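You operate a simulated robot arm through the tools that you are given. There is no shell and no other tool. Be economical: measure what you need, move in short steps, check, and stop when the job is done.

The job below is to be done with a simulated robot arm. You get a single attempt, and the scene is never put back.

## Task
Put things in order on the top of the small pine table. At the end: the white wiping cloth stands where the purple lavender block stood; the green gap plug from the top of the small pine table stands where the white wiping cloth stood; the clear cotton jar is on the beige keepsake box; the purple lavender block stands where the clear cotton jar stood; whatever was shut is shut again. Leave all else as you found it, and nothing knocked over.
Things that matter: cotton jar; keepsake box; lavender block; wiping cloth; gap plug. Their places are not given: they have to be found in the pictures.

It is judged by the outcome, as a careful person would: the job done as asked, and still so three seconds after it is handed in. It fails if anything else is knocked over, pushed out of place, dropped, spilled or broken. Flat cloth is picked up by pressing the open fingertips on it (5 to 10 N) and closing them slowly along it; thin cloth reads only 2 to 8 mm in the jaws.

## Robot
A 6-joint arm with a two-finger parallel gripper, fixed in place. Base frame: the origin is at the foot of the arm, x ahead of it, y to its left, z up; the work surface is at about z = 0. Readings come in m, degrees, newtons and seconds.
With the tool pointing down near the work surface it reaches from about 0.18 to 0.46 m from the base axis. Its first joint turns from -70.0 to 70.0 degrees. Payload 1.9 kg.
Tool frame: the origin (TCP) lies between the finger pads and is the grasp point; the fingertips stand 0.023 m ahead of it; z points along the fingers, y is the line along which they close. Largest opening 0.094 m; finger width 0.038, thickness 0.01; the body of the gripper, 0.054 by 0.096 m, starts 0.039 m behind the TCP.
Orientation is that of the tool frame in the base frame, as a unit quaternion [x, y, z, w]. With the fingers straight down and closing along the base's y, the tool's x points along the base's -x, its y along +y and its z along -z.

## Interface
- The arm moves only by the tool jog_arm. Its argument "deltas" is one flat list of numbers, 7 for each row, row after row: the gripper command, from -1 (fully open) to 1 (shut), values between in proportion, then the shift along the tool's x, y, z in cm, then the turn, a rotation vector about the tool's x, y, z in degrees. In form: [jaw, dx, dy, dz, wx, wy, wz, jaw, dx, dy, dz, wx, wy, wz, ...]. A call has 1 to 12 rows; each row shifts and turns the commanded pose from where the row before left it, along the tool's axes as they then stand. Each row takes 0.2 s and may step no farther than 0.05 m and 8.6 degrees from the row before; otherwise, or with a gripper value out of range, the whole call is refused. Where a pose cannot be reached the arm comes as near as it can. A force on the tool above 40 N (or 10 N above the force at the start of the call, whichever is more), or a blocked arm, ends the call early, and 0.2 s more pass. Each finger travels about 0.108 m/s and halts on what it meets, pressing with about 42 N; the grip force reading is that of the motor and also rises with nothing between the fingers. The clock runs only during rows and for 0.2 s after the last one: add rows that do not move to give the fingers time. The reply holds the time, the measured pose of the TCP, the force on the tool along the base axes, the opening and the grip force, in the units named above and with some noise.
- Cameras (640 x 400 px; columns grow to the right, rows downward): "scene" is fixed at [0.0571, 0.3196, 0.419]; the picture's right is [-0.71, -0.71, 0.00], its down [-0.46, 0.46, -0.77] and it looks along [0.54, -0.54, -0.64] (base axes); focal length 214 px, centre (320, 200). "wrist" rides on the gripper at [-0.039, 0, -0.044] in the tool frame; the picture's right is [0.00, -1.00, 0.00], its down [0.97, 0.00, -0.24] and it looks along [0.24, 0.00, 0.97] (tool axes); focal length 218 px, centre (320, 200).
- camera(camera): a new picture of that camera. No time passes.
- probe_pixels(camera, pixels): for up to 12 pixels [column, row] of the newest picture of that camera ("zoom" is the newest enlarged one), the place [x, y, z] in the base frame of the surface seen there, good to about 0.003 m. No time passes.
- close_up(camera, box): a new picture of the part [left, top, right, bottom] of that camera's present view, enlarged. No time passes.
- close_job(): hands the job in; it is judged then, once.

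Go step by step. Measure first, check grasps and placings, and put right what went wrong. The budget is 80 turns and 34 pictures, counting those below and the enlarged ones. Unless the task says otherwise, let go and move clear before handing in, and close with one line.

The tools are called as a command line: name --argument value ..., lists and objects as JSON in quotes. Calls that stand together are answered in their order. jog_arm: Moves the arm, as the interface text tells. Its arguments: {"type":"object","properties":{"deltas":{"type":"array"}},"required":["deltas"]} The other tools are called the same way: camera (camera) takes a picture; probe_pixels (camera, pixels) gives the place of the surface under pixels of a picture; close_up (camera, box) takes an enlarged picture of a part of a camera's view; close_job () hands the job in.

At the start:

```text
clock: 0.0
eef_pos: [0.3031, -0.0319, 0.3328]
orientation: [-0.001, 1.0, 0.0, 0.0]
wrist_force: [0.6, -0.5, 0.4]
gripper_width: 0.0942
grasp_force: 0.0
```

scene: 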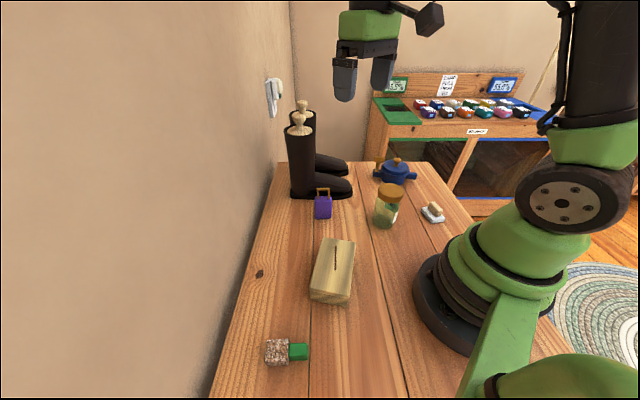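
wrist: 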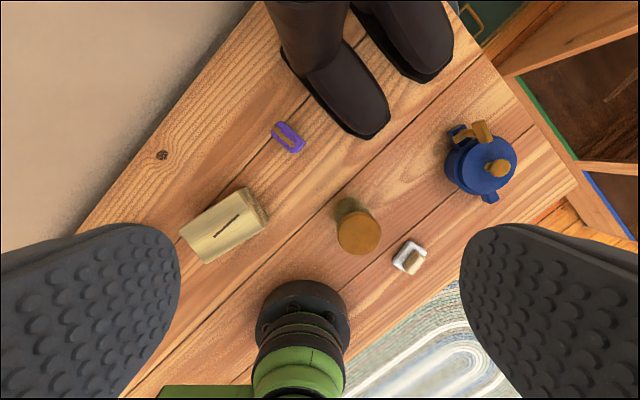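

The pictures show the beige box near scene (333,270), purple block (323,205), jar (387,205), cloth-like item (433,212) and a green item (298,352). I'll enlarge these to identify them.

close_up --camera "scene" --box '[280, 150, 480, 275]'

close_up --camera "scene" --box '[230, 230, 400, 390]'

close_up --camera "wrist" --box '[170, 90, 530, 315]'

```text
3.20 times, centred on (380, 212) of scene
```

zoom: 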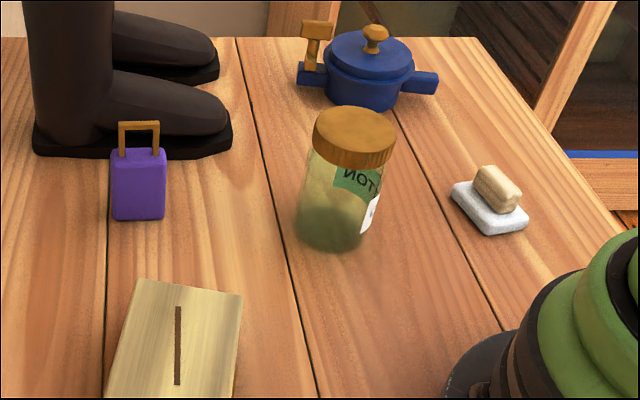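

```text
2.50 times, centred on (315, 310) of scene
```

zoom: 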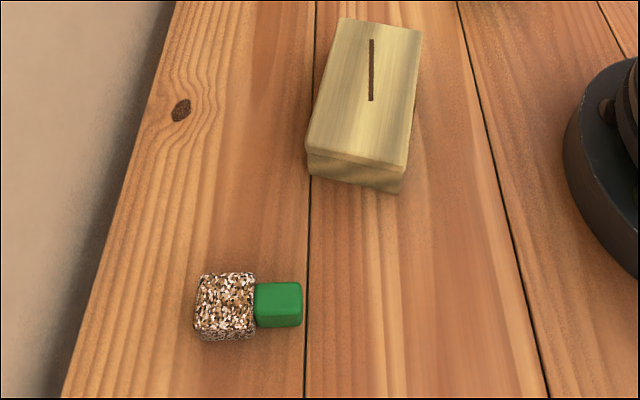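

```text
1.78 times, centred on (350, 202) of wrist
```

zoom: 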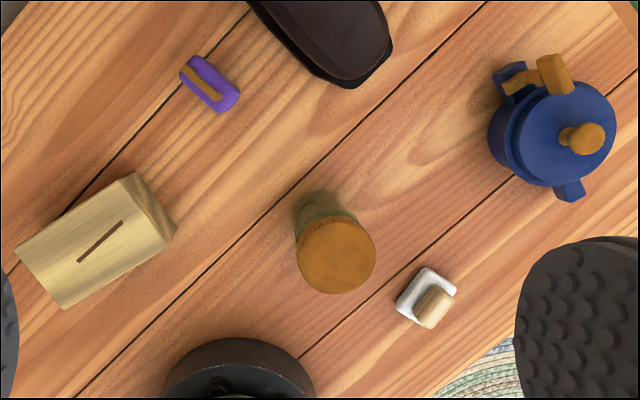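

The cloth at scene (433,212) carries a tan block, and the green plug sits against a speckled block. I'll probe positions now.

close_up --camera "scene" --box '[408, 192, 458, 228]'

probe_pixels --camera "scene" --pixels '[[322, 190], [323, 200], [323, 216], [389, 190], [376, 222], [436, 206], [425, 211], [434, 220], [298, 347], [298, 356], [275, 345], [277, 361]]'

probe_pixels --camera "wrist" --pixels '[[271, 124], [287, 123], [304, 146], [290, 152], [180, 231], [243, 190], [266, 222], [204, 260], [359, 234], [394, 263], [410, 241], [414, 259]]'

```text
11.11 times, centred on (433, 210) of scene
```

zoom: 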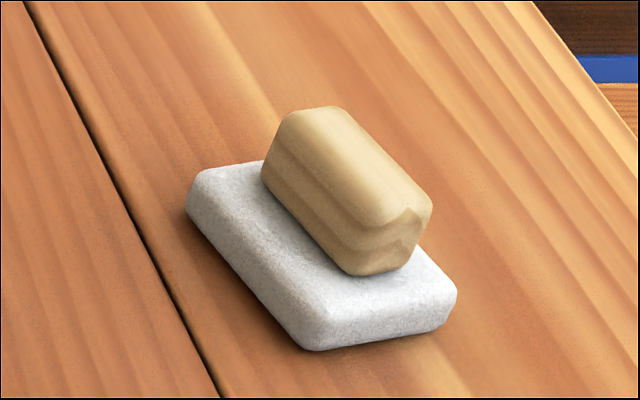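

```text
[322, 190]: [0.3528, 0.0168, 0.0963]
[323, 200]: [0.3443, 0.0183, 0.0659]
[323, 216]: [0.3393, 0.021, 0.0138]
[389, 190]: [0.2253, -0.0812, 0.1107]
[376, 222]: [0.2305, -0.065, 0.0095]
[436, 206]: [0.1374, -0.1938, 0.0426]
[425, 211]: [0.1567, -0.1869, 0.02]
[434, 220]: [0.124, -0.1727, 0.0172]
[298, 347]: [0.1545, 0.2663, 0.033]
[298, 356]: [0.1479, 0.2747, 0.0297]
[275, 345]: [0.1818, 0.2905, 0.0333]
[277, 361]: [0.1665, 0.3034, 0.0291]
```

```text
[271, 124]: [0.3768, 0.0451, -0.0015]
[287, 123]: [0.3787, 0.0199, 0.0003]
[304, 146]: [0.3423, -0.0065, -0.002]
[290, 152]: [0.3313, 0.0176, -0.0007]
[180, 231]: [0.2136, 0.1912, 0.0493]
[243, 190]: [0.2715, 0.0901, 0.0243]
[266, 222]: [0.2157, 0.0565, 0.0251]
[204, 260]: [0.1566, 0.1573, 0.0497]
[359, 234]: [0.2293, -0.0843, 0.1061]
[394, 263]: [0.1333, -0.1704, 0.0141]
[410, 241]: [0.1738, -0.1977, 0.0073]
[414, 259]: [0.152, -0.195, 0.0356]
```

The tan block lies on the cloth pad, the jar is about 0.11 m tall near (0.23,-0.083), and the box top is at about z 0.05. I'll move above the jar for a closer measurement.

jog_arm --deltas '[-1, 2.5, -1.7, 2, 0, 0, 0, -1, 2.5, -1.7, 2, 0, 0, 0, -1, 2.5, -1.7, 2, 0, 0, 0, -1, 0, 0, 0, 0, 0, 0]'

camera --camera "wrist"

```text
clock: 1.0
eef_pos: [0.2284, -0.0844, 0.2737]
orientation: [0.0, 1.0, 0.0, 0.0]
wrist_force: [0.7, 0.9, -0.7]
gripper_width: 0.094
grasp_force: 0.1
```

```text
27 pictures are left
```

wrist: 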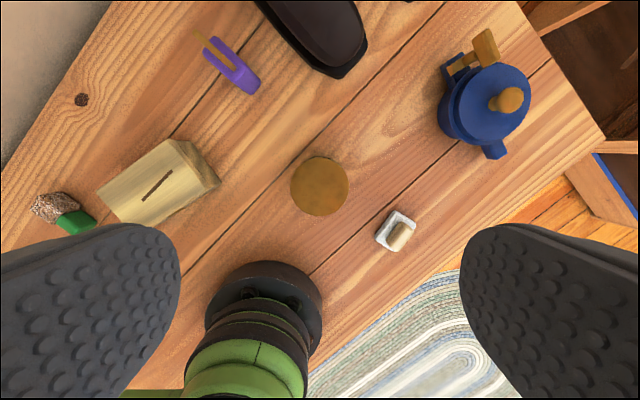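

The jar lid spans columns 291–348, rows 156–216. I'll probe lid, box corners, plug and cloth in this view.

probe_pixels --camera "wrist" --pixels '[[294, 186], [345, 186], [319, 160], [319, 213], [319, 186], [101, 188], [168, 143], [195, 183], [131, 222], [158, 183], [187, 148], [216, 182]]'

close_up --camera "wrist" --box '[355, 185, 451, 245]'

probe_pixels --camera "zoom" --pixels '[[140, 310], [270, 170], [405, 225], [250, 430], [290, 330], [200, 290]]'

```text
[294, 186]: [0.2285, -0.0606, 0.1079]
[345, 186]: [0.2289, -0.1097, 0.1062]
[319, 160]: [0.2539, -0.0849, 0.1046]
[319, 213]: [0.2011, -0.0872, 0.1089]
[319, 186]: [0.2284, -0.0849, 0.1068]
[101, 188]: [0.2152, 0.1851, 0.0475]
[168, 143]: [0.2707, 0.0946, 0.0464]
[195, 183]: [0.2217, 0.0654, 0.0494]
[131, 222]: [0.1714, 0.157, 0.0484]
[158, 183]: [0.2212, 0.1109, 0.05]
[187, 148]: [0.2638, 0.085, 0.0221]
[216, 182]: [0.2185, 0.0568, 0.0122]
```

```text
6.67 times, centred on (403, 215) of wrist
```

zoom: 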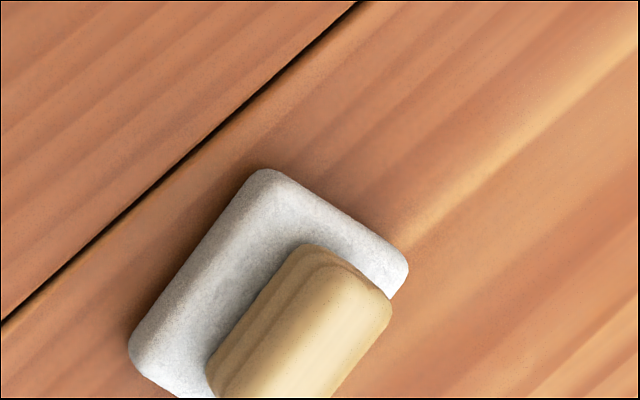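

```text
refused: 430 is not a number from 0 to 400
```

The lid centre is (0.2285,-0.085) with the top at 0.107, and the box top centre is about (0.220,0.1255,0.049). I'll descend on the jar and grip it.

jog_arm --deltas '[-1, 0, 0, 4, 0, 0, 0, -1, 0, 0, 4, 0, 0, 0, -1, 0, 0, 4, 0, 0, 0, -1, 0, 0, 4, 0, 0, 0, -1, 0, 0, 3.4, 0, 0, 0, -1, 0, 0, 0, 0, 0, 0, 0.3, 0, 0, 0, 0, 0, 0, 0.5, 0, 0, 0, 0, 0, 0, 0.5, 0, 0, 0, 0, 0, 0, 0.5, 0, 0, 0, 0, 0, 0]'

```text
clock: 3.2
eef_pos: [0.228, -0.0832, 0.0814]
orientation: [0.0, 1.0, 0.0, 0.0]
wrist_force: [-0.4, 0.2, -0.9]
gripper_width: 0.0587
grasp_force: 42.1
```

The jar is gripped (opening 0.0587, 42 N). I'll lift it slowly.

jog_arm --deltas '[0.5, 0, 0, -1, 0, 0, 0, 0.5, 0, 0, -2, 0, 0, 0, 0.5, 0, 0, -3, 0, 0, 0, 0.5, 0, 0, -3, 0, 0, 0, 0.5, 0, 0, -2, 0, 0, 0, 0.5, 0, 0, 0, 0, 0, 0]'

camera --camera "scene"

```text
clock: 4.6
eef_pos: [0.2276, -0.0834, 0.1885]
orientation: [0.0, 1.0, 0.0, 0.0]
wrist_force: [0.8, 0.2, -1.5]
gripper_width: 0.0588
grasp_force: 42.0
```

```text
25 pictures are left
```

scene: 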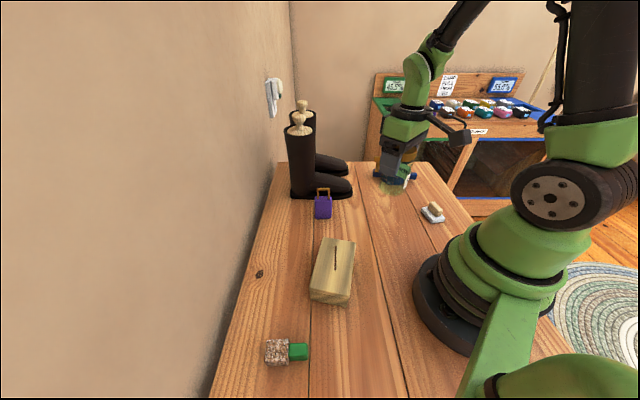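

The jar is up and held. I'll carry it over the box centre, then check the pose.

jog_arm --deltas '[0.5, 0.1, 1.5, 0, 0, 0, 0, 0.5, 0.1, 2.7, 0, 0, 0, 0, 0.5, 0.1, 3, 0, 0, 0, 0, 0.5, 0.1, 3, 0, 0, 0, 0, 0.5, 0.1, 3, 0, 0, 0, 0, 0.5, 0.1, 3, 0, 0, 0, 0, 0.5, 0.1, 2.7, 0, 0, 0, 0, 0.5, 0.06, 2, 0, 0, 0, 0, 0.5, 0, 0, 0, 0, 0, 0, 0.5, 0, 0, 3, 0, 0, 0, 0.5, 0, 0, 0, 0, 0, 0]'

close_up --camera "scene" --box '[240, 150, 440, 275]'

```text
clock: 7.0
eef_pos: [0.2205, 0.1248, 0.1575]
orientation: [0.001, 1.0, -0.001, -0.001]
wrist_force: [-0.3, -0.2, -1.4]
gripper_width: 0.0587
grasp_force: 41.9
```

```text
3.20 times, centred on (340, 212) of scene
```

zoom: 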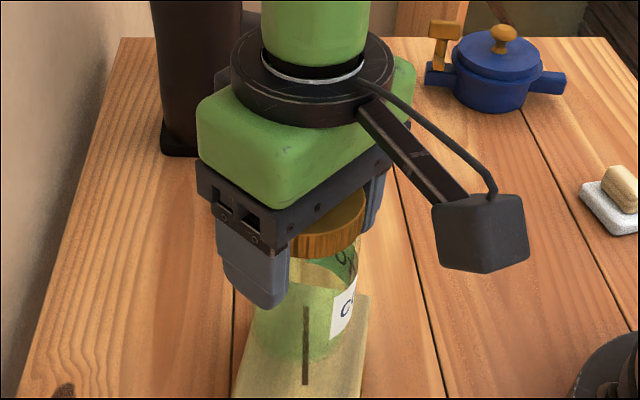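

The jar is over the box. I'll lower it gently until contact.

jog_arm --deltas '[0.5, 0, 0, 1.2, 0, 0, 0, 0.5, 0, 0, 0.8, 0, 0, 0, 0.5, 0, 0, 0.4, 0, 0, 0, 0.5, 0, 0, 0.2, 0, 0, 0, 0.5, 0, 0, 0, 0, 0, 0]'

```text
clock: 8.2
eef_pos: [0.2202, 0.1252, 0.1321]
orientation: [0.0, 1.0, 0.0, 0.001]
wrist_force: [0.1, -0.5, -2.1]
gripper_width: 0.0589
grasp_force: 41.9
```

jog_arm --deltas '[0.5, 0, 0, 0.15, 0, 0, 0, 0.5, 0, 0, 0, 0, 0, 0]'

```text
clock: 8.8
eef_pos: [0.2214, 0.1263, 0.1308]
orientation: [0.0, 1.0, -0.001, -0.001]
wrist_force: [-0.6, 0.4, -1.9]
gripper_width: 0.0587
grasp_force: 42.1
```

No contact is clear yet, as the force is still about -2 N. I'll step down in small amounts.

jog_arm --deltas '[0.5, 0, 0, 0.1, 0, 0, 0, 0.5, 0, 0, 0.1, 0, 0, 0, 0.5, 0, 0, 0, 0, 0, 0]'

```text
clock: 9.6
eef_pos: [0.2205, 0.126, 0.1304]
orientation: [0.0, 1.0, 0.0, 0.0]
wrist_force: [2.7, -8.4, 29.2]
gripper_width: 0.0587
grasp_force: 41.8
```

Contact is made (29 N). I'll ease up 1 mm and release.

jog_arm --deltas '[0.5, 0, 0, -0.13, 0, 0, 0, 0.2, 0, 0, 0, 0, 0, 0, -0.4, 0, 0, 0, 0, 0, 0, -1, 0, 0, 0, 0, 0, 0, -1, 0, 0, 0, 0, 0, 0, -1, 0, 0, -2, 0, 0, 0, -1, 0, 0, -4, 0, 0, 0, -1, 0, 0, -4, 0, 0, 0, -1, 0, 0, 0, 0, 0, 0]'

camera --camera "wrist"

close_up --camera "scene" --box '[240, 180, 440, 305]'

```text
clock: 11.6
eef_pos: [0.221, 0.1259, 0.231]
orientation: [0.0, 1.0, 0.0, 0.0]
wrist_force: [-0.4, -1.1, 0.5]
gripper_width: 0.0938
grasp_force: 0.0
```

```text
23 pictures are left
```

wrist: 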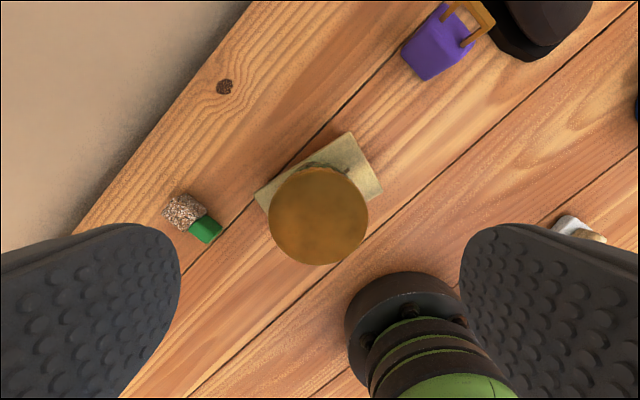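

```text
3.20 times, centred on (340, 242) of scene
```

zoom: 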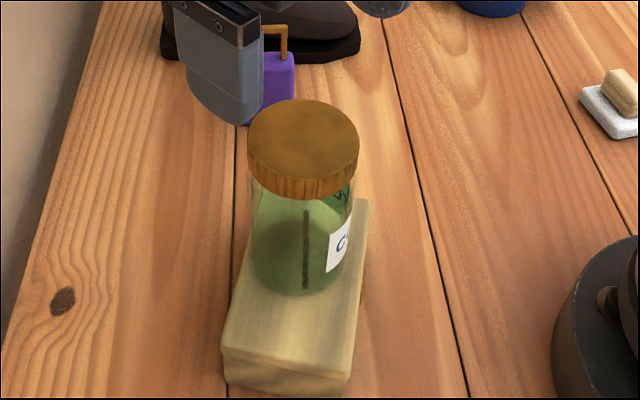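

The jar stands centred on the box. Next I'll go above the lavender block near (0.345,0.013).

jog_arm --deltas '[-1, 0, 0, -3, 0, 0, 0, -1, -3, -3, -1, 0, 0, 0, -1, -3, -3, 0, 0, 0, 0, -1, -3, -3, 0, 0, 0, 0, -1, -1.4, -2.3, 0, 0, 0, 0, -1, 0, 0, 0, 0, 0, 0]'

camera --camera "wrist"

close_up --camera "wrist" --box '[240, 110, 400, 210]'

```text
clock: 13.0
eef_pos: [0.3255, 0.0136, 0.2703]
orientation: [-0.001, 1.0, 0.0, 0.0]
wrist_force: [-0.5, 0.1, 0.2]
gripper_width: 0.0939
grasp_force: 0.1
```

```text
21 pictures are left
```

wrist: 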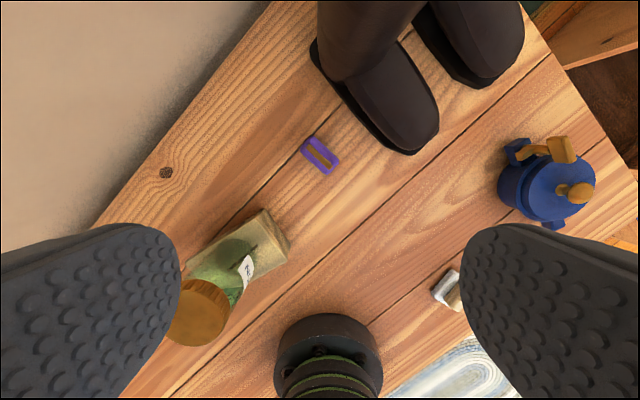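

```text
4.00 times, centred on (320, 160) of wrist
```

zoom: 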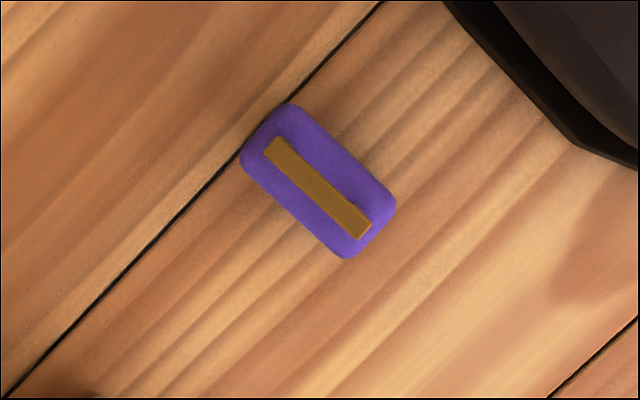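

probe_pixels --camera "zoom" --pixels '[[290, 110], [248, 160], [388, 205], [350, 252], [318, 188], [270, 145], [365, 230], [345, 165], [286, 205], [575, 130], [470, 20], [230, 170]]'

```text
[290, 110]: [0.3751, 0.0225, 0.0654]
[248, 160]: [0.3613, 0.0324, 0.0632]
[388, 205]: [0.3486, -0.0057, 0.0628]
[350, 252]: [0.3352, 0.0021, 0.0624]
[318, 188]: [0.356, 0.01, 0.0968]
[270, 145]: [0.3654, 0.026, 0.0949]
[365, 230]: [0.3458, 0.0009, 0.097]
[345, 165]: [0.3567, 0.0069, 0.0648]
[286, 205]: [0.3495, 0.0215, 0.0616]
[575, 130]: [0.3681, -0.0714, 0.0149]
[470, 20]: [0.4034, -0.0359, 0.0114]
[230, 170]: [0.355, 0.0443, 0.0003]
```

The block's centre is (0.355,0.0128), top 0.063, handle top 0.097, long axis at about 50° from x. I'll close along the long axis, away from the boot: shift, turn 38°, then check.

jog_arm --deltas '[-1, -2.95, -0.08, 2, 0, 0, 0, -1, 0, 0, 0, 0, 0, 7.8, -1, 0, 0, 0, 0, 0, 7.8, -1, 0, 0, 0, 0, 0, 7.8, -1, 0, 0, 0, 0, 0, 7.8, -1, 0, 0, 0, 0, 0, 7.8, -1, 0, 0, 0, 0, 0, 0]'

camera --camera "wrist"

```text
clock: 14.6
eef_pos: [0.3542, 0.0123, 0.2502]
orientation: [0.335, 0.942, -0.001, 0.0]
wrist_force: [-0.5, 0.3, 0.8]
gripper_width: 0.0939
grasp_force: 0.1
```

```text
19 pictures are left
```

wrist: 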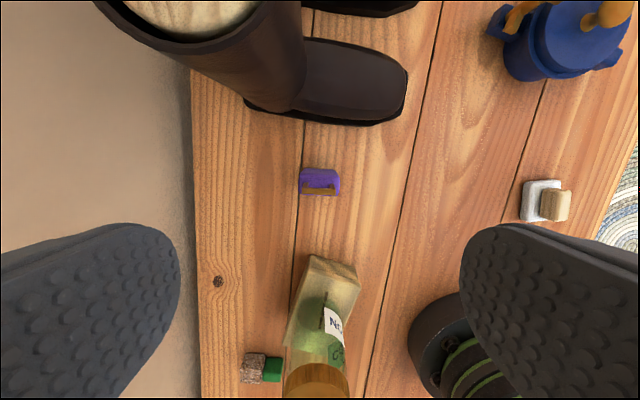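

The jaws are now aligned with the block (299–340, row 180). I'll check how close the boot is before descending.

probe_pixels --camera "wrist" --pixels '[[270, 80], [230, 60], [180, 35], [320, 60], [350, 90], [350, 118], [260, 105], [300, 30], [320, 189], [320, 174], [304, 180], [337, 180]]'

```text
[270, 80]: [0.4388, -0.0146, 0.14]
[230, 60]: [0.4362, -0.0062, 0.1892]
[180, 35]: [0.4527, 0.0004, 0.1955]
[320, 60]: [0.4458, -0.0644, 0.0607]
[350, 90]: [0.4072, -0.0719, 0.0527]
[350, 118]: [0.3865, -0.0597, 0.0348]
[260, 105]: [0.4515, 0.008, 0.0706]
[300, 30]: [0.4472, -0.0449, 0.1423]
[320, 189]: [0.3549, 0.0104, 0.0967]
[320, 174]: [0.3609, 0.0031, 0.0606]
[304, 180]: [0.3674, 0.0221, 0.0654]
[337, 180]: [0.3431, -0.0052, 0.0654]
```

The boot shaft is about 0.08 m off, so it clears. The bracket on the wrist might come near the jar, so I'll check it in the scene view.

camera --camera "scene"

```text
18 pictures are left
```

scene: 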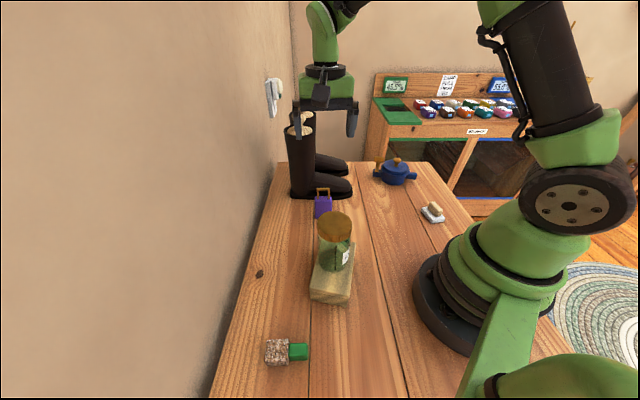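

probe_pixels --camera "scene" --pixels '[[322, 92], [322, 82], [322, 100], [322, 72], [314, 94], [328, 94], [322, 60], [322, 106]]'

```text
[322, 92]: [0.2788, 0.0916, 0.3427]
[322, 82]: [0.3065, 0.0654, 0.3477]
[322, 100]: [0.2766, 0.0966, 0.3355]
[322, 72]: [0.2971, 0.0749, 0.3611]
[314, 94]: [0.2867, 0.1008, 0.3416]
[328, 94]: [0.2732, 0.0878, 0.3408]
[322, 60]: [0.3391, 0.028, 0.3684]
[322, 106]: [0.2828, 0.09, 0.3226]
```

The bracket will clear the jar by about 0.03 m and the handle by 6 mm at TCP z 0.065. I'll descend and grip.

jog_arm --deltas '[-1, 0, 0, 4, 0, 0, 0, -1, 0, 0, 4, 0, 0, 0, -1, 0, 0, 4, 0, 0, 0, -1, 0, 0, 3.5, 0, 0, 0, -1, 0, 0, 2.2, 0, 0, 0, -1, 0, 0, 0.7, 0, 0, 0, -0.3, 0, 0, 0, 0, 0, 0, 0.1, 0, 0, 0, 0, 0, 0, 0.5, 0, 0, 0, 0, 0, 0, 0.5, 0, 0, 0, 0, 0, 0, 0.5, 0, 0, 0, 0, 0, 0]'

```text
clock: 17.0
eef_pos: [0.3536, 0.0115, 0.0672]
orientation: [0.335, 0.942, 0.0, 0.0]
wrist_force: [0.0, 0.1, -0.9]
gripper_width: 0.0446
grasp_force: 41.8
```

The block is gripped (0.0446). I'll lift it and carry it to the jar's old spot.

jog_arm --deltas '[0.5, 0, 0, -1, 0, 0, 0, 0.5, 0, 0, -2.5, 0, 0, 0, 0.5, 0, 0, -3, 0, 0, 0, 0.5, 0, 0, -2.5, 0, 0, 0, 0.5, 0.3, -1.37, 0, 0, 0, 0, 0.5, 0.65, -2.8, 0, 0, 0, 0, 0.5, 0.71, -3, 0, 0, 0, 0, 0.5, 0.71, -3, 0, 0, 0, 0, 0.5, 0.71, -3, 0, 0, 0, 0, 0.5, 0.53, -2.2, 0, 0, 0, 0, 0.5, 0, 0, 0, 0, 0, 0]'

camera --camera "scene"

```text
clock: 19.4
eef_pos: [0.2303, -0.0847, 0.1586]
orientation: [0.333, 0.943, 0.0, -0.001]
wrist_force: [0.0, -0.6, -1.8]
gripper_width: 0.0442
grasp_force: 42.1
```

```text
17 pictures are left
```

scene: 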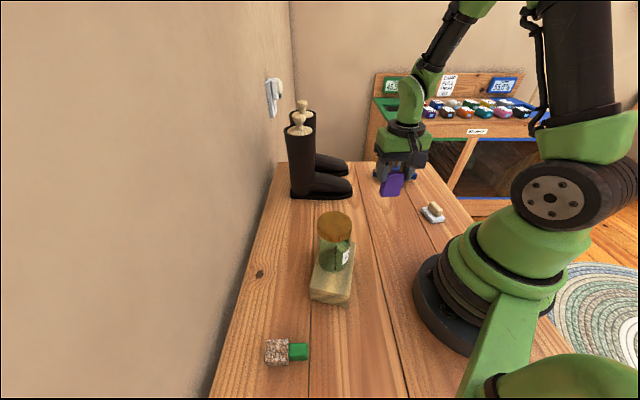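

The block is over the target spot. I'll lower it to just above the table and check its tilt.

jog_arm --deltas '[0.5, 0.12, -0.1, 3, 0, 0, 0, 0.5, 0, 0, 3, 0, 0, 0, 0.5, 0, 0, 2, 0, 0, 0, 0.5, 0, 0, 0.7, 0, 0, 0, 0.5, 0, 0, 0, 0, 0, 0]'

close_up --camera "scene" --box '[340, 150, 460, 225]'

```text
clock: 20.6
eef_pos: [0.226, -0.0842, 0.071]
orientation: [0.334, 0.943, 0.0, 0.0]
wrist_force: [-0.1, -0.1, -1.1]
gripper_width: 0.0444
grasp_force: 41.8
```

```text
5.33 times, centred on (400, 188) of scene
```

zoom: 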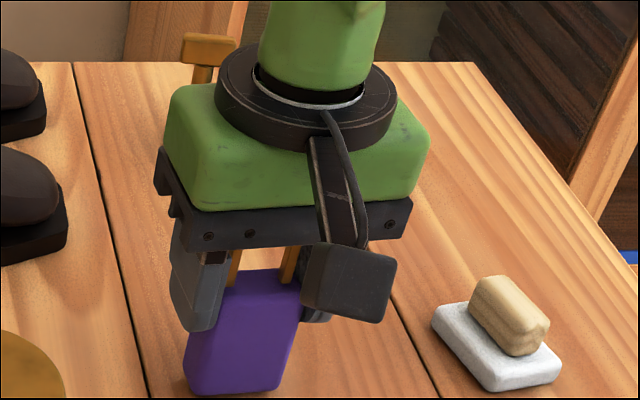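

The block hangs upright. I'll set it down in small steps.

jog_arm --deltas '[0.5, -0.1, 0, 0.25, 0, 0, 0, 0.5, 0, 0, 0.1, 0, 0, 0, 0.5, 0, 0, 0.1, 0, 0, 0, 0.5, 0, 0, 0, 0, 0, 0]'

```text
clock: 21.5
eef_pos: [0.2279, -0.0855, 0.0662]
orientation: [0.335, 0.942, -0.001, 0.0]
wrist_force: [-1.3, -0.4, 10.7]
gripper_width: 0.0443
grasp_force: 42.4
stopped in row 4: the force on the tool passed its limit (the readings are from after the stop); the commanded pose is now the measured one
```

The block is on the table (10.7 N). I'll release, lift clear, and move toward the cloth.

jog_arm --deltas '[0.2, 0, 0, 0, 0, 0, 0, -0.3, 0, 0, 0, 0, 0, 0, -0.8, 0, 0, 0, 0, 0, 0, -0.8, 0, 0, 0, 0, 0, 0, -0.8, 0, 0, -2, 0, 0, 0, -0.8, 0, 0, -4, 0, 0, 0, -1, 0, 0, -4, 0, 0, 0, -1, 0, 0, -3, 0, 0, 0, -1, 0, -3, 0, 0, 0, 0, -1, 0, -3, 0, 0, 0, 0, -1, 0, -3, 0, 0, 0, 0, -1, 0, 0, 0, 0, 0, 0]'

camera --camera "wrist"

```text
clock: 24.1
eef_pos: [0.1733, -0.1553, 0.1951]
orientation: [0.335, 0.942, 0.0, -0.001]
wrist_force: [-0.2, 0.6, 0.7]
gripper_width: 0.0941
grasp_force: 0.0
```

```text
15 pictures are left
```

wrist: 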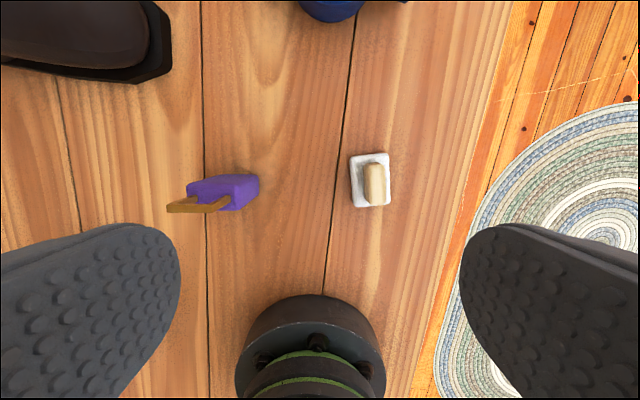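

The block stands upright and the cloth pad is at (370,181). I'll zoom and probe it.

close_up --camera "wrist" --box '[330, 140, 410, 220]'

probe_pixels --camera "wrist" --pixels '[[352, 158], [387, 155], [389, 202], [357, 206], [367, 165], [383, 165], [383, 203], [369, 203], [375, 184], [358, 182], [387, 181], [372, 206]]'

```text
5.00 times, centred on (370, 180) of wrist
```

zoom: 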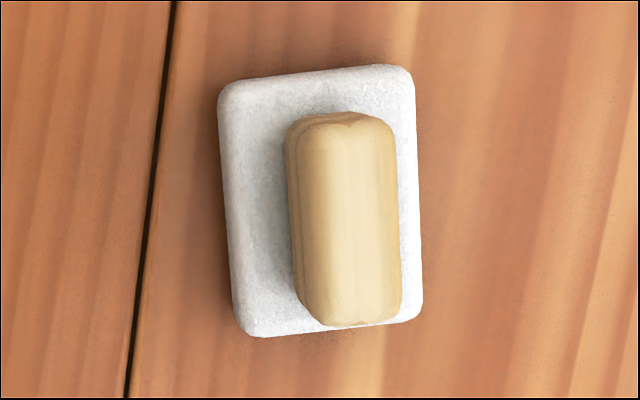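

```text
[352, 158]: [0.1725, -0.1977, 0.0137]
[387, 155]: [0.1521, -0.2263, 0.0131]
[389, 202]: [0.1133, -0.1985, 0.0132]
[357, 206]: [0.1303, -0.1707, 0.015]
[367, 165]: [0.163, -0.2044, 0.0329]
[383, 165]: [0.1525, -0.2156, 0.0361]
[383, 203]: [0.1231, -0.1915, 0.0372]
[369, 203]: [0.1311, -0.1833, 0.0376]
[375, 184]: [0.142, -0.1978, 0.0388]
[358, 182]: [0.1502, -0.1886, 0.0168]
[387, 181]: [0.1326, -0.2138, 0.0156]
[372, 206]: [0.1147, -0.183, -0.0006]
```

The pad centre is (0.142,-0.198), about 0.05×0.035 and 0.0155 thick, with the tan bar centred on it and narrower. I can carry both together by gripping the pad's long sides; first I'll check the arm base's clearance to the wrist bracket.

probe_pixels --camera "wrist" --pixels '[[312, 297], [312, 310], [312, 325], [312, 345], [312, 360], [312, 380], [250, 320], [245, 350], [375, 330], [380, 370], [280, 300], [340, 300]]'

probe_pixels --camera "scene" --pixels '[[560, 205], [520, 200], [450, 260], [480, 240], [430, 290], [470, 320], [420, 260], [510, 300]]'

```text
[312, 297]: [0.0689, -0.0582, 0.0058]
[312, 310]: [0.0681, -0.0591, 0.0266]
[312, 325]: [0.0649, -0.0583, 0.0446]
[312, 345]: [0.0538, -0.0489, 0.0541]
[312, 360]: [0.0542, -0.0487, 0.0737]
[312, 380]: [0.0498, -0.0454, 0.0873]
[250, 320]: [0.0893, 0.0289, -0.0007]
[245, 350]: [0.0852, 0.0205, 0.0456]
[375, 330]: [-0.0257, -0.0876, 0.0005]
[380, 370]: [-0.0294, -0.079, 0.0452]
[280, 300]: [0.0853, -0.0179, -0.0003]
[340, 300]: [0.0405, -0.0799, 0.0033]
```

```text
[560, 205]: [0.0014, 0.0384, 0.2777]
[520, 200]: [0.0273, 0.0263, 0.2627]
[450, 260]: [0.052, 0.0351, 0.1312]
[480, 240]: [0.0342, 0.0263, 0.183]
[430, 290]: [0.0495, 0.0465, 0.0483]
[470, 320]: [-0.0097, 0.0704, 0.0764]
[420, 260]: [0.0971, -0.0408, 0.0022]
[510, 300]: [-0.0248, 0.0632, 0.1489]
```

The base is at most 0.09 m in radius, so the bracket clears. I'll go above the pad, turn to match its axis, and lower to 0.09 for a check.

jog_arm --deltas '[-1, -0.13, -2.65, 0, 0, 0, 0, -1, -0.13, -2.64, 0, 0, 0, 0, -1, 0, 0, 0, 0, 0, -5.6, -1, 0, 0, 4, 0, 0, 0, -1, 0, 0, 4, 0, 0, 0, -1, 0, 0, 2.5, 0, 0, 0, -1, 0, 0, 0, 0, 0, 0]'

camera --camera "wrist"

```text
clock: 25.7
eef_pos: [0.1411, -0.1981, 0.0927]
orientation: [0.288, 0.957, 0.001, -0.001]
wrist_force: [0.1, -0.9, -0.7]
gripper_width: 0.0941
grasp_force: 0.0
```

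```text
13 pictures are left
```

wrist: 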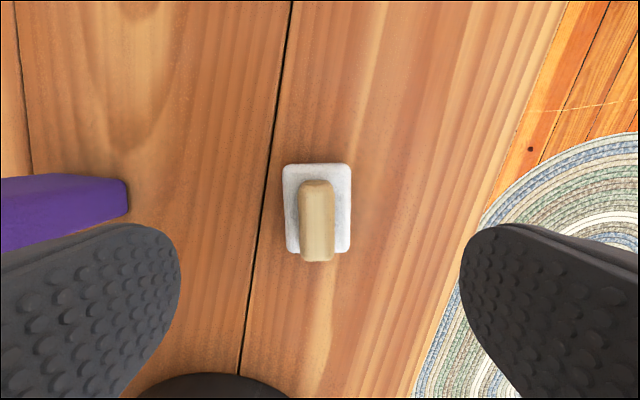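

The pad is aligned (cols 283–351). I'll probe it for the exact centre along its length.

probe_pixels --camera "wrist" --pixels '[[317, 167], [292, 249], [343, 249], [317, 185], [317, 257], [287, 205], [347, 205], [303, 210], [331, 210], [290, 170], [345, 170]]'

```text
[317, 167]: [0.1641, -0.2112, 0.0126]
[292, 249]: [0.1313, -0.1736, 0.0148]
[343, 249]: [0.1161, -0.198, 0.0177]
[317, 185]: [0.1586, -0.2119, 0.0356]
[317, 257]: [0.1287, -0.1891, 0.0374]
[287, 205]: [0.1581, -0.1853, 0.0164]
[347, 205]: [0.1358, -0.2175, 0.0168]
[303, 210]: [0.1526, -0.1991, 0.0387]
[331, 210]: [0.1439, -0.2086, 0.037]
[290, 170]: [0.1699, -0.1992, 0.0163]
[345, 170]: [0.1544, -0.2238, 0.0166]
```

The pad centre is (0.143,-0.1987), matching the TCP. I'll descend to tips about 3 mm above the table and close gently.

jog_arm --deltas '[-1, 0, 0, 3, 0, 0, 0, -1, 0, 0, 2.5, 0, 0, 0, -1, 0, 0, 1.1, 0, 0, 0, -0.6, 0, 0, 0, 0, 0, 0, -0.2, 0, 0, 0, 0, 0, 0, 0, 0, 0, 0, 0, 0, 0, 0.1, 0, 0, 0, 0, 0, 0, 0.2, 0, 0, 0, 0, 0, 0, 0.3, 0, 0, 0, 0, 0, 0, 0.3, 0, 0, 0, 0, 0, 0]'

camera --camera "wrist"

```text
clock: 27.9
eef_pos: [0.14, -0.1991, 0.0252]
orientation: [0.288, 0.958, 0.001, -0.001]
wrist_force: [-0.3, -0.5, -1.0]
gripper_width: 0.0385
grasp_force: 41.7
```

```text
12 pictures are left
```

wrist: 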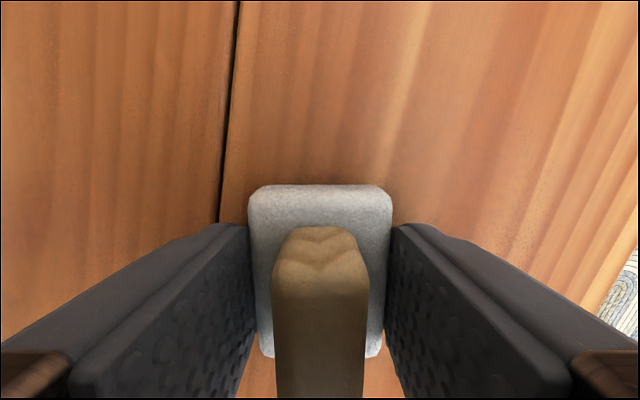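

The pad is held (0.0385) with the tan bar free between the fingers. I'll lift with gentle ramps.

jog_arm --deltas '[0.3, 0, 0, -0.4, 0, 0, 0, 0.3, 0, 0, -0.8, 0, 0, 0, 0.3, 0, 0, -1.3, 0, 0, 0, 0.3, 0, 0, -1.8, 0, 0, 0, 0.3, 0, 0, -2, 0, 0, 0, 0.3, 0, 0, -2, 0, 0, 0, 0.3, 0, 0, -2, 0, 0, 0, 0.3, 0, 0, -1.8, 0, 0, 0, 0.3, 0, 0, -1.2, 0, 0, 0, 0.3, 0, 0, -0.7, 0, 0, 0, 0.3, 0, 0, -0.3, 0, 0, 0, 0.3, 0, 0, 0, 0, 0, 0]'

close_up --camera "scene" --box '[360, 120, 480, 240]'

```text
clock: 30.5
eef_pos: [0.1397, -0.1983, 0.1686]
orientation: [0.288, 0.958, 0.001, 0.0]
wrist_force: [-0.3, -0.4, 0.4]
gripper_width: 0.0388
grasp_force: 42.3
```

```text
3.33 times, centred on (420, 180) of scene
```

zoom: 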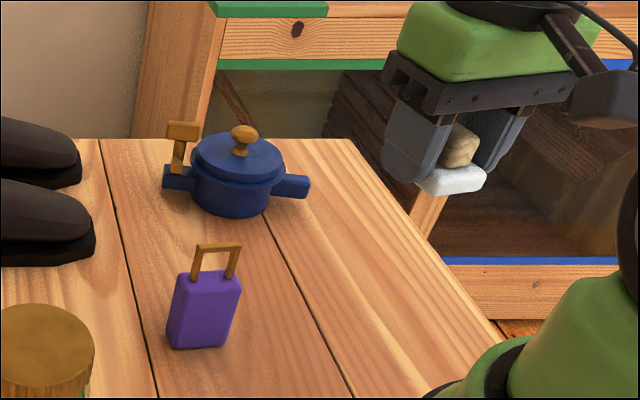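

The bar rides steadily on the pad. I'll carry it to the lavender block's old spot, passing about 4 cm above the purple handle.

jog_arm --deltas '[0.3, -0.1, 0.5, 0, 0, 0, 0, 0.3, -0.23, 1.1, 0, 0, 0, 0, 0.3, -0.37, 1.8, 0, 0, 0, 0, 0.3, -0.52, 2.5, 0, 0, 0, 0, 0.3, -0.64, 3.1, 0, 0, 0, 0, 0.3, -0.71, 3.4, 0, 0, 0, 0, 0.3, -0.71, 3.4, 0, 0, 0, 0, 0.3, -0.71, 3.4, 0, 0, 0, 0, 0.3, -0.71, 3.4, 0, 0, 0, 0, 0.3, -0.62, 3.0, 0, 0, 0, 0, 0.3, -0.46, 2.2, 0, 0, 0, 0, 0.3, -0.33, 1.57, 0, 0, 0, 0]'

close_up --camera "scene" --box '[260, 110, 420, 230]'

```text
clock: 33.1
eef_pos: [0.3515, 0.0137, 0.1702]
orientation: [0.288, 0.958, 0.0, 0.0]
wrist_force: [0.0, 0.1, 0.8]
gripper_width: 0.0386
grasp_force: 42.3
```

```text
3.33 times, centred on (340, 170) of scene
```

zoom: 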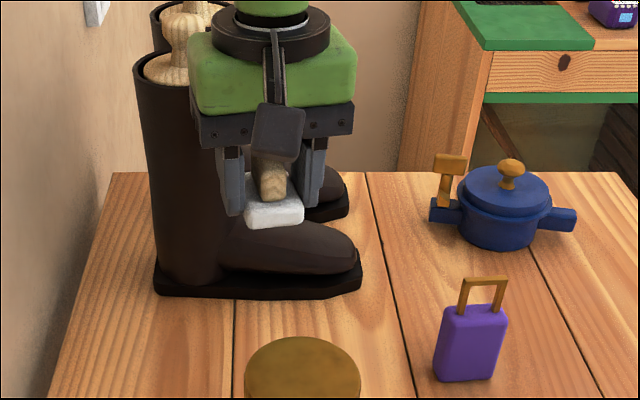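

The bar is still in place and the pad is over the target. I'll lower it with ramps, staying 3 mm above the table.

jog_arm --deltas '[0.3, -0.15, 0.1, 0.4, 0, 0, 0, 0.3, 0, 0, 1, 0, 0, 0, 0.3, 0, 0, 1.6, 0, 0, 0, 0.3, 0, 0, 2, 0, 0, 0, 0.3, 0, 0, 2, 0, 0, 0, 0.3, 0, 0, 2, 0, 0, 0, 0.3, 0, 0, 1.8, 0, 0, 0, 0.3, 0, 0, 1.4, 0, 0, 0, 0.3, 0, 0, 0.9, 0, 0, 0, 0.3, 0, 0, 0.5, 0, 0, 0, 0.3, 0, 0, 0.3, 0, 0, 0, 0.3, 0, 0, 0.1, 0, 0, 0]'

```text
clock: 35.7
eef_pos: [0.355, 0.0141, 0.0287]
orientation: [0.289, 0.957, 0.001, -0.001]
wrist_force: [0.6, 0.3, -0.3]
gripper_width: 0.0387
grasp_force: 41.7
```

jog_arm --deltas '[0.3, 0, 0, 0.1, 0, 0, 0, 0.3, 0, 0, 0.1, 0, 0, 0, 0.3, 0, 0, 0.1, 0, 0, 0, 0.3, 0, 0, 0, 0, 0, 0]'

```text
clock: 36.7
eef_pos: [0.3537, 0.0151, 0.0251]
orientation: [0.288, 0.958, 0.0, -0.001]
wrist_force: [0.1, 0.3, -0.4]
gripper_width: 0.0385
grasp_force: 41.8
```

Same height as at pickup, but no contact force yet. I'll go down a little more.

jog_arm --deltas '[0.3, 0, 0, 0.1, 0, 0, 0, 0.3, 0, 0, 0.05, 0, 0, 0, 0.3, 0, 0, 0, 0, 0, 0]'

```text
clock: 37.5
eef_pos: [0.3547, 0.0144, 0.0245]
orientation: [0.289, 0.957, 0.001, -0.001]
wrist_force: [-3.7, -0.9, 9.7]
gripper_width: 0.0385
grasp_force: 41.8
stopped in row 3: the force on the tool passed its limit (the readings are from after the stop); the commanded pose is now the measured one
```

Contact is made (9.7 N). I'll open slowly and rise straight up.

jog_arm --deltas '[0.15, 0, 0, 0, 0, 0, 0, 0, 0, 0, 0, 0, 0, 0, -0.4, 0, 0, 0, 0, 0, 0, -0.7, 0, 0, 0, 0, 0, 0, -0.7, 0, 0, 0, 0, 0, 0, -0.7, 0, 0, -1, 0, 0, 0, -0.7, 0, 0, -2.5, 0, 0, 0, -0.7, 0, 0, -4, 0, 0, 0, -0.7, 0, 0, -4, 0, 0, 0, -0.7, 0, 0, -4, 0, 0, 0, -0.7, 0, 0, -3, 0, 0, 0, -0.7, 0, 0, 0, 0, 0, 0]'

camera --camera "wrist"

```text
clock: 40.1
eef_pos: [0.3571, 0.0126, 0.2062]
orientation: [0.288, 0.958, 0.001, -0.001]
wrist_force: [0.7, -0.9, 0.8]
gripper_width: 0.0802
grasp_force: 0.0
```

```text
9 pictures are left
```

wrist: 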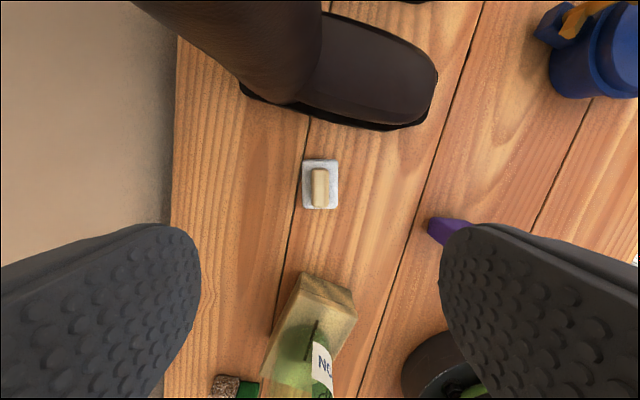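

probe_pixels --camera "wrist" --pixels '[[305, 163], [336, 162], [337, 206], [307, 207], [240, 388], [253, 390]]'

```text
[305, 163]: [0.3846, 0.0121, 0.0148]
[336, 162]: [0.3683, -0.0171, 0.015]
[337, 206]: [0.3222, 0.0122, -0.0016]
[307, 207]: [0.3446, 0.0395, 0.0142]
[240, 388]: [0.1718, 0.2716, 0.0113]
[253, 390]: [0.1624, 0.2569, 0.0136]
```

The pad rests at (0.3565,0.011), about 2 mm from target, bar still on it. Next I'll go up and over the jar to the green plug.

jog_arm --deltas '[-1, 0, 0, -3.4, 0, 0, 0, -1, 3.5, 1.1, 0, 0, 0, 0, -1, 4, 1.3, 0, 0, 0, 0, -1, 4, 1.3, 0, 0, 0, 0, -1, 4, 1.3, 0, 0, 0, 0, -1, 4, 1.3, 0, 0, 0, 0, -1, 4, 1.3, 0, 0, 0, 0, -1, 3.5, 1.1, 0, 0, 0, 0, -1, 2.1, 0.5, 0, 0, 0, 0, -1, 0, 0, 3, 0, 0, 0, -1, 0, 0, 0, 0, 0, 0]'

camera --camera "wrist"

```text
clock: 42.5
eef_pos: [0.1632, 0.253, 0.214]
orientation: [0.289, 0.957, 0.0, -0.001]
wrist_force: [0.1, -0.9, -0.9]
gripper_width: 0.094
grasp_force: 0.1
```

```text
8 pictures are left
```

wrist: 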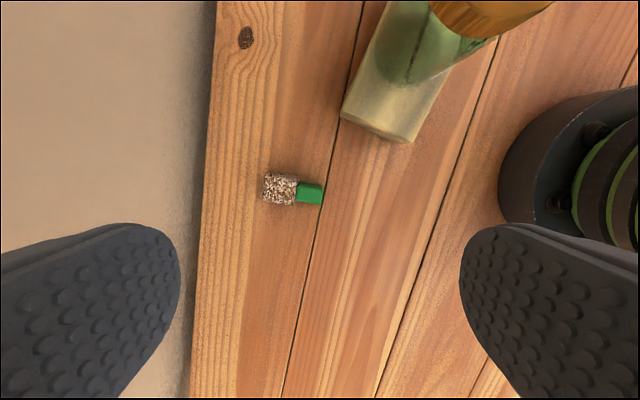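

close_up --camera "wrist" --box '[250, 150, 346, 210]'

probe_pixels --camera "wrist" --pixels '[[299, 185], [321, 187], [319, 203], [296, 202], [309, 194], [267, 175], [297, 178], [293, 203], [265, 200], [280, 190]]'

```text
6.67 times, centred on (298, 180) of wrist
```

zoom: 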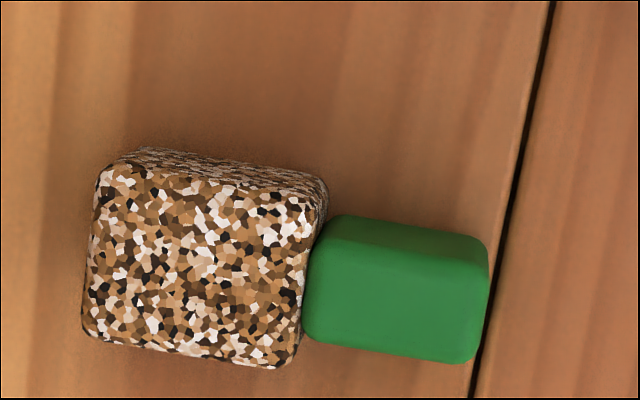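

```text
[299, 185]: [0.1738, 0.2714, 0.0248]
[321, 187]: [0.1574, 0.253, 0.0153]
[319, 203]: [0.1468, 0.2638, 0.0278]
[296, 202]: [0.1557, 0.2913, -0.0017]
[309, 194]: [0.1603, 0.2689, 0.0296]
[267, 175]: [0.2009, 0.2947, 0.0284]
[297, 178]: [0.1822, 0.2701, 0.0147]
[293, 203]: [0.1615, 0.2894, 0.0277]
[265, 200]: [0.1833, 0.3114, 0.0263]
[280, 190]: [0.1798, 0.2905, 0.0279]
```

The green plug (centre about (0.160,0.269), top 0.029) touches the speckled block on one side. I'll turn about 82° to close on its free sides and shift 9.5 mm away from the speckled block so the fingers miss it.

jog_arm --deltas '[-1, 1.28, 0.22, 0, 0, 0, 0, -1, 0, 0, 0, 0, 0, -8.2, -1, 0, 0, 0, 0, 0, -8.2, -1, 0, 0, 0, 0, 0, -8.2, -1, 0, 0, 0, 0, 0, -8.2, -1, 0, 0, 0, 0, 0, -8.2, -1, 0, 0, 0, 0, 0, -8.2, -1, 0, 0, 0, 0, 0, -8.2, -1, 0, 0, 0, 0, 0, -8.2, -1, 0, 0, 0, 0, 0, -8.2, -1, 0, 0, 0, 0, 0, -8.2, -1, 0, 0, 0, 0, 0, 0]'

```text
clock: 45.1
eef_pos: [0.1541, 0.2599, 0.2137]
orientation: [-0.411, 0.912, 0.001, -0.001]
wrist_force: [-0.4, -0.1, 0.0]
gripper_width: 0.0939
grasp_force: 0.1
```

The turn is done. I'll descend to about 0.10 and check alignment.

jog_arm --deltas '[-1, 0, 0, 4, 0, 0, 0, -1, 0, 0, 4, 0, 0, 0, -1, 0, 0, 3, 0, 0, 0, -1, 0, 0, 0, 0, 0, 0]'

camera --camera "wrist"

```text
clock: 46.1
eef_pos: [0.1519, 0.2587, 0.1045]
orientation: [-0.41, 0.912, 0.001, 0.0]
wrist_force: [0.3, -0.6, -0.3]
gripper_width: 0.0939
grasp_force: 0.0
```

```text
6 pictures are left
```

wrist: 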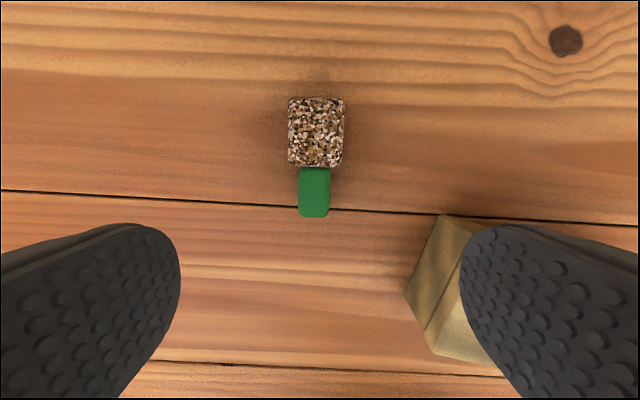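

The jaws align with the plug (cols 299–330, rows 168–216). I'll probe its ends and sides to finalise.

probe_pixels --camera "wrist" --pixels '[[314, 172], [315, 203], [315, 188], [301, 188], [328, 188], [316, 163], [291, 158], [341, 158], [314, 214]]'

```text
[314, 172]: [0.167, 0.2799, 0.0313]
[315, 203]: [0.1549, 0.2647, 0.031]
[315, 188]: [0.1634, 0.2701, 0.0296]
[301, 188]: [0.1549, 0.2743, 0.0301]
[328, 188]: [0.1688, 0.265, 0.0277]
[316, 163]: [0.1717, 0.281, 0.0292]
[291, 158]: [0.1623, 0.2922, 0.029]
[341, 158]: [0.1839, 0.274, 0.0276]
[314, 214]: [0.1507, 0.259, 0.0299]
```

The plug spans tool-x −27 to −1 mm, so I'll shift 4.5 mm toward it (4 mm still free of the speckled block) and 3 mm sideways, then descend and close.

jog_arm --deltas '[-1, -0.45, 0.3, 2.5, 0, 0, 0, -1, 0, 0, 3, 0, 0, 0, -1, 0, 0, 2.1, 0, 0, 0, -0.6, 0, 0, 0, 0, 0, 0, -0.2, 0, 0, 0, 0, 0, 0, 0.1, 0, 0, 0, 0, 0, 0, 0.4, 0, 0, 0, 0, 0, 0, 0.6, 0, 0, 0, 0, 0, 0, 0.7, 0, 0, 0, 0, 0, 0, 0.8, 0, 0, 0, 0, 0, 0, 0.8, 0, 0, 0, 0, 0, 0]'

camera --camera "wrist"

```text
clock: 48.5
eef_pos: [0.1566, 0.267, 0.029]
orientation: [-0.41, 0.912, 0.0, 0.0]
wrist_force: [0.1, -0.4, 1.5]
gripper_width: 0.0167
grasp_force: 42.6
```

```text
5 pictures are left
```

wrist: 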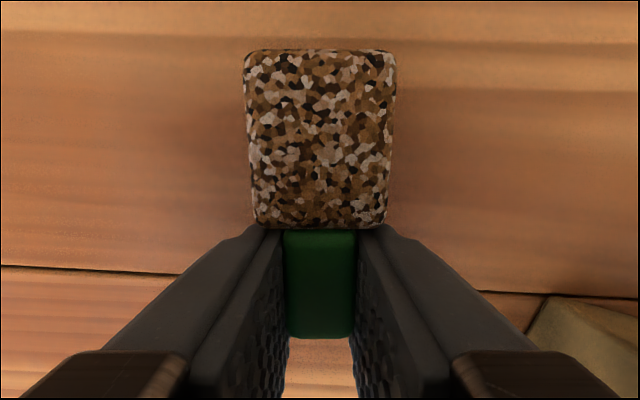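

The plug is gripped (0.0167) and the speckled block hasn't moved. I'll slide it off the block, then lift to 0.21.

jog_arm --deltas '[0.8, 0.3, 0, -0.05, 0, 0, 0, 0.8, 0.4, 0, -0.1, 0, 0, 0, 0.8, 0, 0, -1, 0, 0, 0, 0.8, 0, 0, -2.5, 0, 0, 0, 0.8, 0, 0, -3.5, 0, 0, 0, 0.8, 0, 0, -4, 0, 0, 0, 0.8, 0, 0, -4, 0, 0, 0, 0.8, 0, 0, -3, 0, 0, 0, 0.8, 0, 0, 0, 0, 0, 0]'

```text
clock: 50.5
eef_pos: [0.1502, 0.2612, 0.209]
orientation: [-0.41, 0.912, 0.001, 0.0]
wrist_force: [0.2, -0.4, -0.6]
gripper_width: 0.0166
grasp_force: 42.2
```

The plug is lifted (0.0166 held). I'll carry it to a waypoint in front of the base, passing above the jar.

jog_arm --deltas '[0.8, 0.6, -1.8, -0.5, 0, 0, 0, 0.8, 1.1, -3.3, 0, 0, 0, 0, 0.8, 1.2, -3.5, 0, 0, 0, 0, 0.8, 1.2, -3.5, 0, 0, 0, 0, 0.8, 1.2, -3.5, 0, 0, 0, 0, 0.8, 1.2, -3.5, 0, 0, 0, 0, 0.8, 1.2, -3.5, 0, 0, 0, 0, 0.8, 1.1, -3, 0, 0, 0, 0, 0.8, 0, 0, 0, 0, 0, 0]'

jog_arm --deltas '[0.8, 0, 0, 0, 0, 0, 8.2, 0.8, 0, 0, 0, 0, 0, 8.2, 0.8, 0, 0, 0, 0, 0, 8.2, 0.8, 0, 0, 0, 0, 0, 8.2, 0.8, 0, 0, 0, 0, 0, 8.2, 0.8, 0, 0, 0, 0, 0, 8.2, 0.8, 0, 0, 0, 0, 0, 8.2, 0.8, 0, 0, 0, 0, 0, 8.2, 0.8, 0, 0, 0, 0, 0, 8.2, 0.8, 0, 0, 0, 0, 0, 8.2, 0.8, 0, 0, 0, 0, 0, 0]'

```text
clock: 52.5
eef_pos: [0.2848, 0.0249, 0.2125]
orientation: [-0.409, 0.912, 0.001, 0.0]
wrist_force: [-0.4, 0.6, -0.2]
gripper_width: 0.0168
grasp_force: 41.6
```

```text
clock: 54.9
eef_pos: [0.2829, 0.0254, 0.2141]
orientation: [0.29, 0.957, 0.0, -0.001]
wrist_force: [-0.4, -0.1, -0.4]
gripper_width: 0.0167
grasp_force: 42.4
```

The waypoint and turn are done. I'll move straight to above the cloth's old spot.

jog_arm --deltas '[0.8, 0.01, -2, 0, 0, 0, 0, 0.8, 0.01, -3.5, 0, 0, 0, 0, 0.8, 0.01, -3.8, 0, 0, 0, 0, 0.8, 0.01, -3.8, 0, 0, 0, 0, 0.8, 0.01, -3.8, 0, 0, 0, 0, 0.8, 0.01, -3.8, 0, 0, 0, 0, 0.8, 0.01, -3.5, 0, 0, 0, 0, 0.8, 0.01, -2.24, 0, 0, 0, 0, 0.8, 0, 0, 4, 0, 0, 0, 0.8, 0, 0, 4, 0, 0, 0, 0.8, 0, 0, 0, 0, 0, 0]'

```text
clock: 57.3
eef_pos: [0.1345, -0.1973, 0.1319]
orientation: [0.289, 0.957, 0.0, -0.002]
wrist_force: [-1.4, 0.8, -0.5]
gripper_width: 0.0163
grasp_force: 41.5
```

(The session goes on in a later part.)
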